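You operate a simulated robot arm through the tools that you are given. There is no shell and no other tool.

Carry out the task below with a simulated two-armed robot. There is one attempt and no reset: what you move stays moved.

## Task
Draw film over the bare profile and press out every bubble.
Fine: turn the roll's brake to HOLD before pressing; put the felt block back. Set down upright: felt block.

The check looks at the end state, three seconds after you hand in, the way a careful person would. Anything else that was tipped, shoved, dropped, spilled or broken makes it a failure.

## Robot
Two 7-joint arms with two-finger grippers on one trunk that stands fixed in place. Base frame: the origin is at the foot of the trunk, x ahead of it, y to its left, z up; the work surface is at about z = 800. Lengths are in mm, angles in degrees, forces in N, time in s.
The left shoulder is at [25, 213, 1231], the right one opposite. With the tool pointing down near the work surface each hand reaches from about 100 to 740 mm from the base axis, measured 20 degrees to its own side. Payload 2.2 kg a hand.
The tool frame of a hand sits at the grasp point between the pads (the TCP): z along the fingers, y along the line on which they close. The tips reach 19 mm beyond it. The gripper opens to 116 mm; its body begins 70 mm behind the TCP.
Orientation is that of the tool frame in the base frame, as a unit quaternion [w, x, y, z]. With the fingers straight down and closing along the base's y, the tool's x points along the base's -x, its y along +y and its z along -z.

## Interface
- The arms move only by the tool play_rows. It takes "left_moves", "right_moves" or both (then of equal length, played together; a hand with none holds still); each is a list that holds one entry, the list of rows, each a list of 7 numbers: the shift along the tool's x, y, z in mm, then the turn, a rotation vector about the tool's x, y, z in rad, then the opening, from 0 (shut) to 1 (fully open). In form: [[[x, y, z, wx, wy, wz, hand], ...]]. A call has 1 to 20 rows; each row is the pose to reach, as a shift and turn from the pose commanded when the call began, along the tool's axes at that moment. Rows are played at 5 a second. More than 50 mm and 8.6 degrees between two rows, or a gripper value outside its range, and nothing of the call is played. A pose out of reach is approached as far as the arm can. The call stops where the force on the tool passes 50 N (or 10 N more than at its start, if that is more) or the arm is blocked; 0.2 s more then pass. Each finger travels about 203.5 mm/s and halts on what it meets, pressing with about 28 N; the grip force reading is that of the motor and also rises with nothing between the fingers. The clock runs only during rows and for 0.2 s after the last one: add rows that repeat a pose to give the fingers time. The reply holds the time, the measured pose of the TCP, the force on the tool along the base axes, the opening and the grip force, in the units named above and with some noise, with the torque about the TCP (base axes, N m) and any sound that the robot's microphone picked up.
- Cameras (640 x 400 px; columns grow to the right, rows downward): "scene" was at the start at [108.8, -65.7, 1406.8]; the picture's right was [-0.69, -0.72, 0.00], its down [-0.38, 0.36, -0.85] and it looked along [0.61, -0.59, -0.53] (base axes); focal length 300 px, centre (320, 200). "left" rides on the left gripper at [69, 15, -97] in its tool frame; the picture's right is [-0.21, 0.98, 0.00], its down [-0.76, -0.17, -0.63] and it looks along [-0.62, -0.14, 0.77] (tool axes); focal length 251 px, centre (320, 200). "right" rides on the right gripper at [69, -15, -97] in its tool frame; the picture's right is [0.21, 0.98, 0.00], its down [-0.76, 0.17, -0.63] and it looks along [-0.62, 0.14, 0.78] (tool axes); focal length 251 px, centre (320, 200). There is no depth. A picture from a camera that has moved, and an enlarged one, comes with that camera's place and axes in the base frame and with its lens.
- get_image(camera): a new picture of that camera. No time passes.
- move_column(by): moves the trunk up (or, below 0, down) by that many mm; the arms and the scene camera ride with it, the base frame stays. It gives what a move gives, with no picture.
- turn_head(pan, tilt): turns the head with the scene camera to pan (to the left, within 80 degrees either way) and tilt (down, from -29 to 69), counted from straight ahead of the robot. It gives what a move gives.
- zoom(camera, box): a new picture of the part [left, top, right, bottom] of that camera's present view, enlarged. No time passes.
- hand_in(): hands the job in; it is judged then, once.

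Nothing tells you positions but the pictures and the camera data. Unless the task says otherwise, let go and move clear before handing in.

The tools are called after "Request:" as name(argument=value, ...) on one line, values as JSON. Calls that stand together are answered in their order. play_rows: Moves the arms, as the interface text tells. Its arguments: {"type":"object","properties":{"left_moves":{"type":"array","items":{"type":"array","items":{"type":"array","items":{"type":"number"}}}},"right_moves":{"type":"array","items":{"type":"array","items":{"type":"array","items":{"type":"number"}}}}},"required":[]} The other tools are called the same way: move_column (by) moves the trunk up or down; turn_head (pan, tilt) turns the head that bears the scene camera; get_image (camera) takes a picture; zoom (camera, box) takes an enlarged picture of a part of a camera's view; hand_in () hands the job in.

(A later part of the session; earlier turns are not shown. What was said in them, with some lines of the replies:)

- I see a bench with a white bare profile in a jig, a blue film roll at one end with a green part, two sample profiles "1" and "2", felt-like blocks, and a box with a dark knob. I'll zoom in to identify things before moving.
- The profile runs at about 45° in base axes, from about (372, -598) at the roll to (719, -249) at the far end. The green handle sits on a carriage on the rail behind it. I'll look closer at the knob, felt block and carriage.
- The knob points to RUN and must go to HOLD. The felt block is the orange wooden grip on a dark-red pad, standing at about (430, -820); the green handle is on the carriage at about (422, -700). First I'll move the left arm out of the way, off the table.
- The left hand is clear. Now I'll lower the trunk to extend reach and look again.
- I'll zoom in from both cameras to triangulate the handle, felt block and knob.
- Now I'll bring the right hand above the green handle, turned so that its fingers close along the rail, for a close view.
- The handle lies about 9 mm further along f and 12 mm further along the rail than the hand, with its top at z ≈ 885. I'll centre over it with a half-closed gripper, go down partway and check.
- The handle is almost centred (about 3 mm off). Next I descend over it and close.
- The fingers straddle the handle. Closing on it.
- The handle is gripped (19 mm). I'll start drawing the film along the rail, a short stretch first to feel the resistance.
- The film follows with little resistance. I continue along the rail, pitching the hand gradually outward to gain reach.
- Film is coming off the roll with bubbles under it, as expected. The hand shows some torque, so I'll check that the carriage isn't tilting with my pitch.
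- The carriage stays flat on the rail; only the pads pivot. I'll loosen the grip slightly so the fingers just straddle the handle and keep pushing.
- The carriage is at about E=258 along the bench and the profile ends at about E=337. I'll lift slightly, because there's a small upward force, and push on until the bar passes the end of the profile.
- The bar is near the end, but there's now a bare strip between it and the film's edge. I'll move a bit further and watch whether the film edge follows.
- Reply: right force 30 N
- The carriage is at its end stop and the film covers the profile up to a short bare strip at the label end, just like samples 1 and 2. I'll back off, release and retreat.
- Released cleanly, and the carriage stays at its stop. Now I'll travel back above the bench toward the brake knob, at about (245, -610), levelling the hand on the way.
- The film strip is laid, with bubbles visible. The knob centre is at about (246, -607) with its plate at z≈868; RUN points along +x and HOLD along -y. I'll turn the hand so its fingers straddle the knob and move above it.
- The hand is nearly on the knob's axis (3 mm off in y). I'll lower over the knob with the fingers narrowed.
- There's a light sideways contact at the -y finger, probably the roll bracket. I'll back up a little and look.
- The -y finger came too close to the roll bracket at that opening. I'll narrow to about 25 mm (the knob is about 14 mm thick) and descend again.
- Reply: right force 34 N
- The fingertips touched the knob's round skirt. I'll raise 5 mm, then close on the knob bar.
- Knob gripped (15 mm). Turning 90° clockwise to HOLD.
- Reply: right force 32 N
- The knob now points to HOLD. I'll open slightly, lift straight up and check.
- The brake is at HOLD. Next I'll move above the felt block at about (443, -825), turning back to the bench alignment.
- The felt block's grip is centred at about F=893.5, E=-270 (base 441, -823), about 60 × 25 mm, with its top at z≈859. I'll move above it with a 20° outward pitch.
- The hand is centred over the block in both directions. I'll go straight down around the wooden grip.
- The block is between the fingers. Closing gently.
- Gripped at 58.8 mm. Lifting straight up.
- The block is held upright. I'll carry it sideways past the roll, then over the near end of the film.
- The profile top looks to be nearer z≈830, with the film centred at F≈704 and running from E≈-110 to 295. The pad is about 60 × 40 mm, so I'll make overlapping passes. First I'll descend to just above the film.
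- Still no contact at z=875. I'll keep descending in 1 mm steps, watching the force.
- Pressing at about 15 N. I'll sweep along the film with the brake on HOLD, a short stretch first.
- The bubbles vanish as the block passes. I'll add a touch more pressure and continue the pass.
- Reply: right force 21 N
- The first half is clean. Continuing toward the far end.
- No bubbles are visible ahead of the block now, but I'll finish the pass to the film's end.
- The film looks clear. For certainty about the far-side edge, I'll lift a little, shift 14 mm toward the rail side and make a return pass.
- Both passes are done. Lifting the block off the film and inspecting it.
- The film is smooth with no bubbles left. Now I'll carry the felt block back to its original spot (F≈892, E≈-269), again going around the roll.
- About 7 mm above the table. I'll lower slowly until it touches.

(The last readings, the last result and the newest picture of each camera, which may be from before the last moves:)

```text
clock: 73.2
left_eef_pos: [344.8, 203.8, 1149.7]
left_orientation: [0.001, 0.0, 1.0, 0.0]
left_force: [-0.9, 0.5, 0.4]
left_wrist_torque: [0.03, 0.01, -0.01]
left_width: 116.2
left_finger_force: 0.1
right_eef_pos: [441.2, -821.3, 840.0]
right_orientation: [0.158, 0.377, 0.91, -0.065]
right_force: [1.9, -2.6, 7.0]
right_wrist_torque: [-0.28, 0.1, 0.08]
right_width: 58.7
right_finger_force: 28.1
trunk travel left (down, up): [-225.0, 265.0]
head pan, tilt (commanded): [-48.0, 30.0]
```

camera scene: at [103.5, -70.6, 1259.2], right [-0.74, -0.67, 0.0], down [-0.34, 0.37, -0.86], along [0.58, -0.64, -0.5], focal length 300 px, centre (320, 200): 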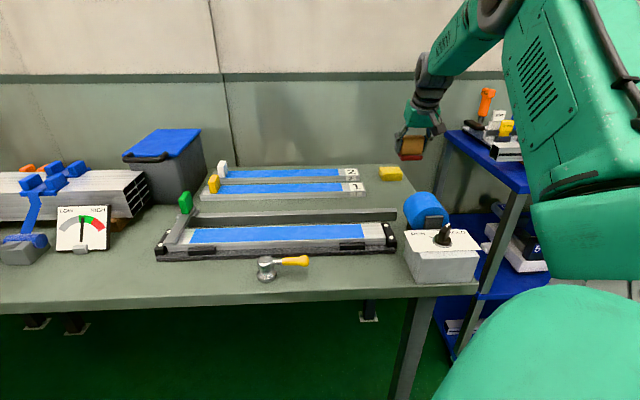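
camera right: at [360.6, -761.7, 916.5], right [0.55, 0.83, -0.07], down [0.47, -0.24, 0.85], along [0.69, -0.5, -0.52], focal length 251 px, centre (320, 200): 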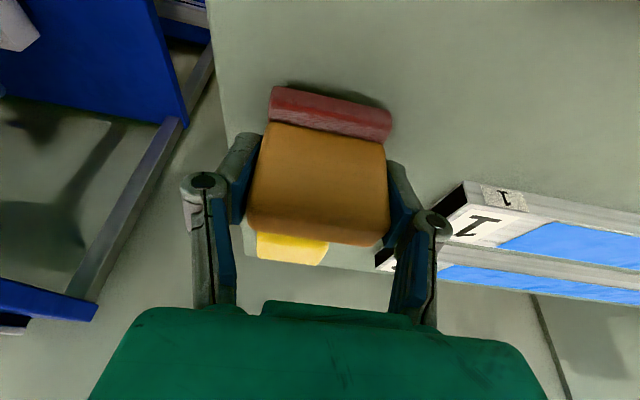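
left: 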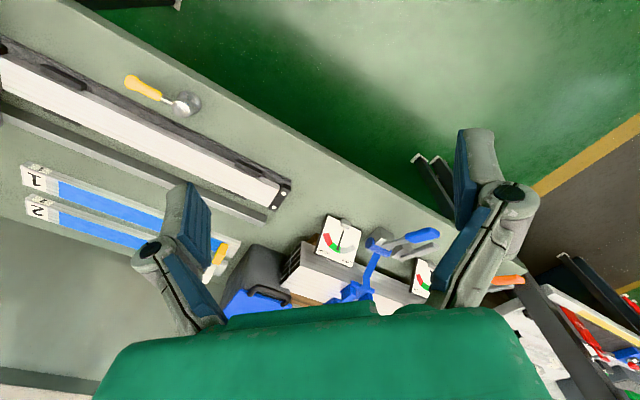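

The block is on the table. I'll release gently, then lift straight up.

Request:
play_rows(right_moves=[[[0, 0, 0, 0, 0, 0, 0.51], [0, 0, 0, 0, 0, 0, 0.54], [0, 0, 0, 0, 0, 0, 0.6], [0, 0, 0, 0, 0, 0, 0.7], [0, 0, 0, 0, 0, 0, 0.75]]])

Request:
get_image(camera="right")

Request:
zoom(camera="scene", box=[380, 170, 444, 210])

```text
clock: 74.4
left_eef_pos: [346.2, 202.3, 1150.0]
left_orientation: [0.001, 0.001, 1.0, 0.001]
left_force: [0.5, -0.4, -0.6]
left_wrist_torque: [-0.01, 0.03, -0.01]
left_width: 116.0
left_finger_force: 0.1
right_eef_pos: [440.3, -821.7, 837.4]
right_orientation: [0.158, 0.377, 0.91, -0.064]
right_force: [-0.6, -0.4, -0.3]
right_wrist_torque: [-0.03, -0.03, -0.01]
right_width: 87.3
right_finger_force: 0.1
trunk travel left (down, up): [-225.0, 265.0]
head pan, tilt (commanded): [-48.0, 30.0]
```

```text
taken
camera right: at [360.2, -761.5, 907.1], right [0.55, 0.83, -0.07], down [0.47, -0.24, 0.85], along [0.69, -0.5, -0.52], focal length 251 px, centre (320, 200)
```

right: 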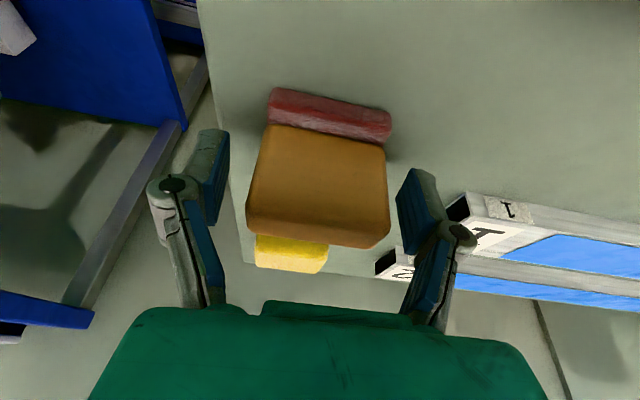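

```text
10.00 times, centred on (412, 190) of scene
camera zoom: at [103.4, -70.6, 1259.2], right [-0.74, -0.67, 0.0], down [-0.34, 0.37, -0.86], along [0.58, -0.64, -0.5], focal length 3001 px, centre (-600, 300)
```

zoom: 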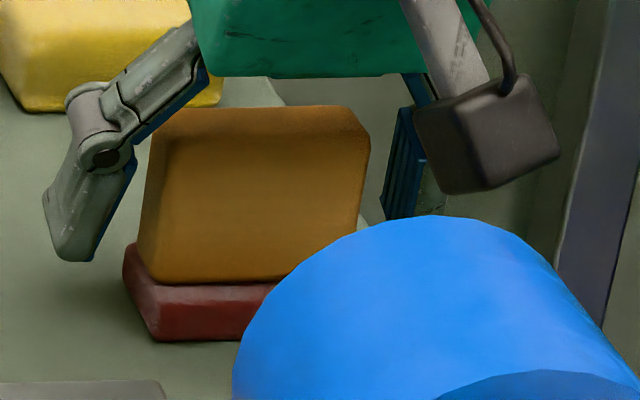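

Released, and the block stands upright on its felt. Retreating upward.

Request:
play_rows(right_moves=[[[-4, 0, -11, 0, 0, 0, 0.75], [-13, 0, -36, 0, 0, 0, 0.75], [-26, 0, -72, 0, 0, 0, 0.75], [-40.5, 0, -113, 0, 0, 0, 0.75], [-50.6, 0, -141, 0, 0, 0, 0.75], [-50.6, 0, -141, 0, 0, 0, 0.75]]])

Request:
get_image(camera="right")

Request:
get_image(camera="scene")

Request:
zoom(camera="scene", box=[370, 160, 450, 210])

```text
clock: 75.8
left_eef_pos: [346.2, 201.6, 1150.4]
left_orientation: [0.001, -0.001, 1.0, 0.001]
left_force: [0.0, -0.2, 0.1]
left_wrist_torque: [0.01, -0.01, 0.0]
left_width: 116.0
left_finger_force: 0.0
right_eef_pos: [441.0, -821.4, 987.6]
right_orientation: [0.156, 0.377, 0.911, -0.064]
right_force: [0.7, 0.2, -0.2]
right_wrist_torque: [0.0, 0.04, 0.03]
right_width: 86.8
right_finger_force: 0.1
trunk travel left (down, up): [-225.0, 265.0]
head pan, tilt (commanded): [-48.0, 30.0]
```

```text
taken
camera right: at [361.3, -762.4, 1057.6], right [0.55, 0.83, -0.07], down [0.47, -0.24, 0.85], along [0.69, -0.5, -0.52], focal length 251 px, centre (320, 200)
```

right: 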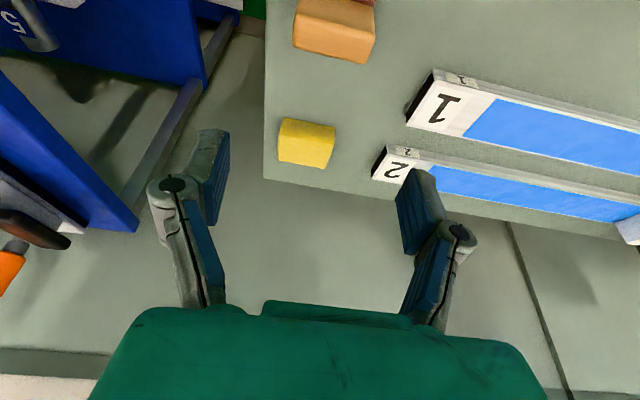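

```text
taken
camera scene: at [103.6, -70.4, 1259.2], right [-0.74, -0.67, 0.0], down [-0.34, 0.37, -0.86], along [0.58, -0.64, -0.5], focal length 300 px, centre (320, 200)
```

scene: 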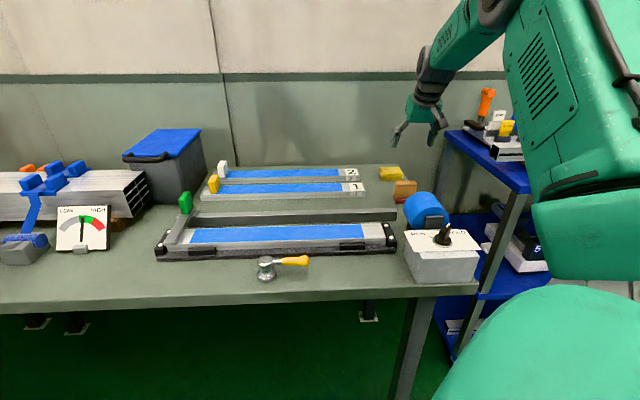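

```text
8.00 times, centred on (410, 185) of scene
camera zoom: at [103.6, -70.4, 1259.2], right [-0.74, -0.67, 0.0], down [-0.34, 0.37, -0.86], along [0.58, -0.64, -0.5], focal length 2400 px, centre (-400, 320)
```

zoom: 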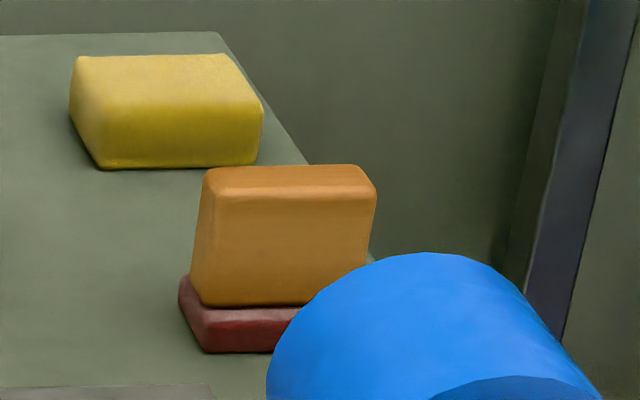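

The block is back in place, upright. I'll bring the right hand back clear of the bench area and do a final check.

Request:
play_rows(right_moves=[[[10, 5, -40, 0, 0.04, 0, 0.8], [35, 18, -70, 0, 0.09, 0, 0.8], [65, 33, -95, 0, 0.14, 0, 0.8], [95, 48, -115, 0, 0.19, 0, 0.8], [125, 63, -135, 0, 0.24, 0, 0.8], [152, 78, -150, 0, 0.29, 0, 0.8], [176, 92, -161, 0, 0.344, 0, 0.8], [176, 92, -161, 0, 0.344, 0, 0.8]]])

Request:
get_image(camera="scene")

Request:
get_image(camera="right")

Request:
zoom(camera="scene", box=[380, 180, 508, 270])

Request:
zoom(camera="scene", box=[140, 150, 420, 290])

```text
clock: 77.6
left_eef_pos: [346.1, 202.4, 1149.1]
left_orientation: [0.001, 0.001, 1.0, -0.001]
left_force: [0.9, 0.5, -1.0]
left_wrist_torque: [0.01, 0.01, 0.03]
left_width: 116.0
left_finger_force: 0.1
right_eef_pos: [348.6, -602.2, 1081.9]
right_orientation: [-0.002, 0.382, 0.924, 0.001]
right_force: [-1.2, 0.4, 0.0]
right_wrist_torque: [0.0, 0.0, -0.01]
right_width: 92.7
right_finger_force: 0.2
trunk travel left (down, up): [-225.0, 265.0]
head pan, tilt (commanded): [-48.0, 30.0]
```

```text
taken
camera scene: at [102.9, -68.7, 1259.4], right [-0.74, -0.67, 0.0], down [-0.34, 0.37, -0.86], along [0.58, -0.64, -0.5], focal length 300 px, centre (320, 200)
```

scene: 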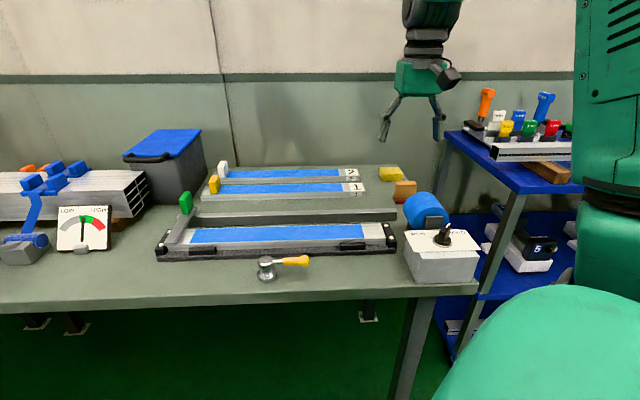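

```text
taken
camera right: at [289.6, -562.3, 1179.7], right [0.54, 0.84, 0.0], down [0.65, -0.42, 0.63], along [0.53, -0.34, -0.78], focal length 251 px, centre (320, 200)
```

right: 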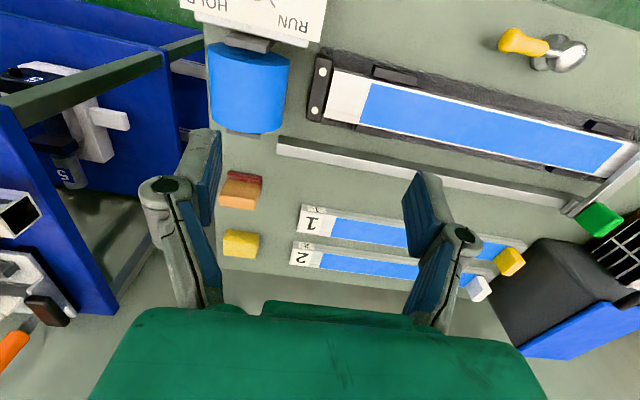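

```text
4.44 times, centred on (444, 225) of scene
camera zoom: at [102.9, -68.7, 1259.4], right [-0.74, -0.67, 0.0], down [-0.34, 0.37, -0.86], along [0.58, -0.64, -0.5], focal length 1334 px, centre (-231, 89)
```

zoom: 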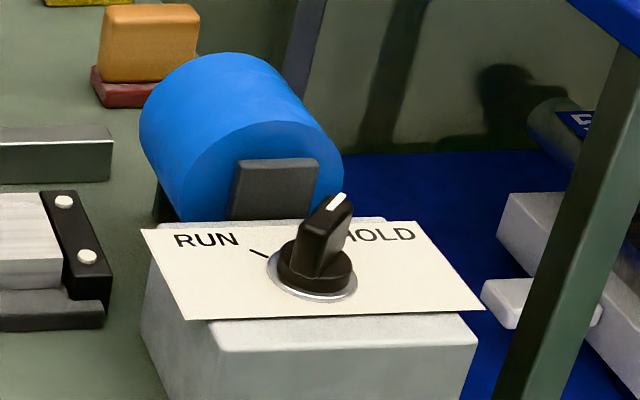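

```text
2.29 times, centred on (280, 220) of scene
camera zoom: at [102.9, -68.7, 1259.4], right [-0.74, -0.67, 0.0], down [-0.34, 0.37, -0.86], along [0.58, -0.64, -0.5], focal length 686 px, centre (411, 154)
```

zoom: 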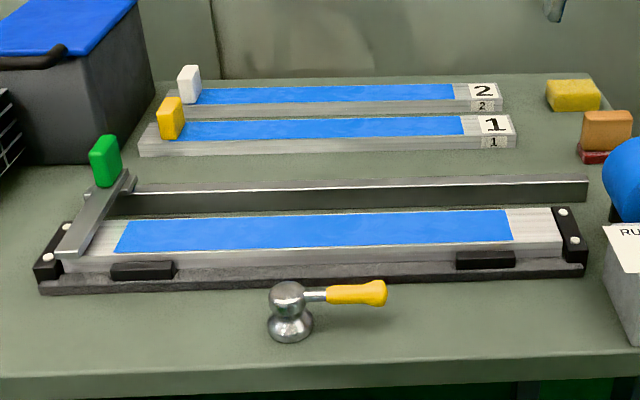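

Final check: the film lies smooth on the profile with no bubbles, the knob points to HOLD, and the felt block stands upright in its place. Nothing else has moved and both hands are clear, so I'm handing in.

Request:
hand_in()

```text
The job is handed in.
```

The film is drawn over the profile and I can see no bubbles left from either camera. The job is handed in; I have no result back from the check.

- **Film:** I pulled the carriage to its end stop. The film now lies flat along the profile, with a short bare strip at each end; samples 1 and 2 have the same bare strip at the label end.
- **Brake:** The knob was turned from RUN to HOLD before any pressing, and the pointer lines up with the HOLD mark.
- **Pressing:** I made two overlapping passes with the felt block at roughly 5 to 20 N, one toward each long edge of the film.
- **Felt block:** It is back where it stood, within a few millimetres, upright on its felt.

While lowering onto the knob, one finger lightly touched the roll bracket (about 11 N). I backed off at once and it did not move. Nothing else on the bench was disturbed, and both hands are clear.
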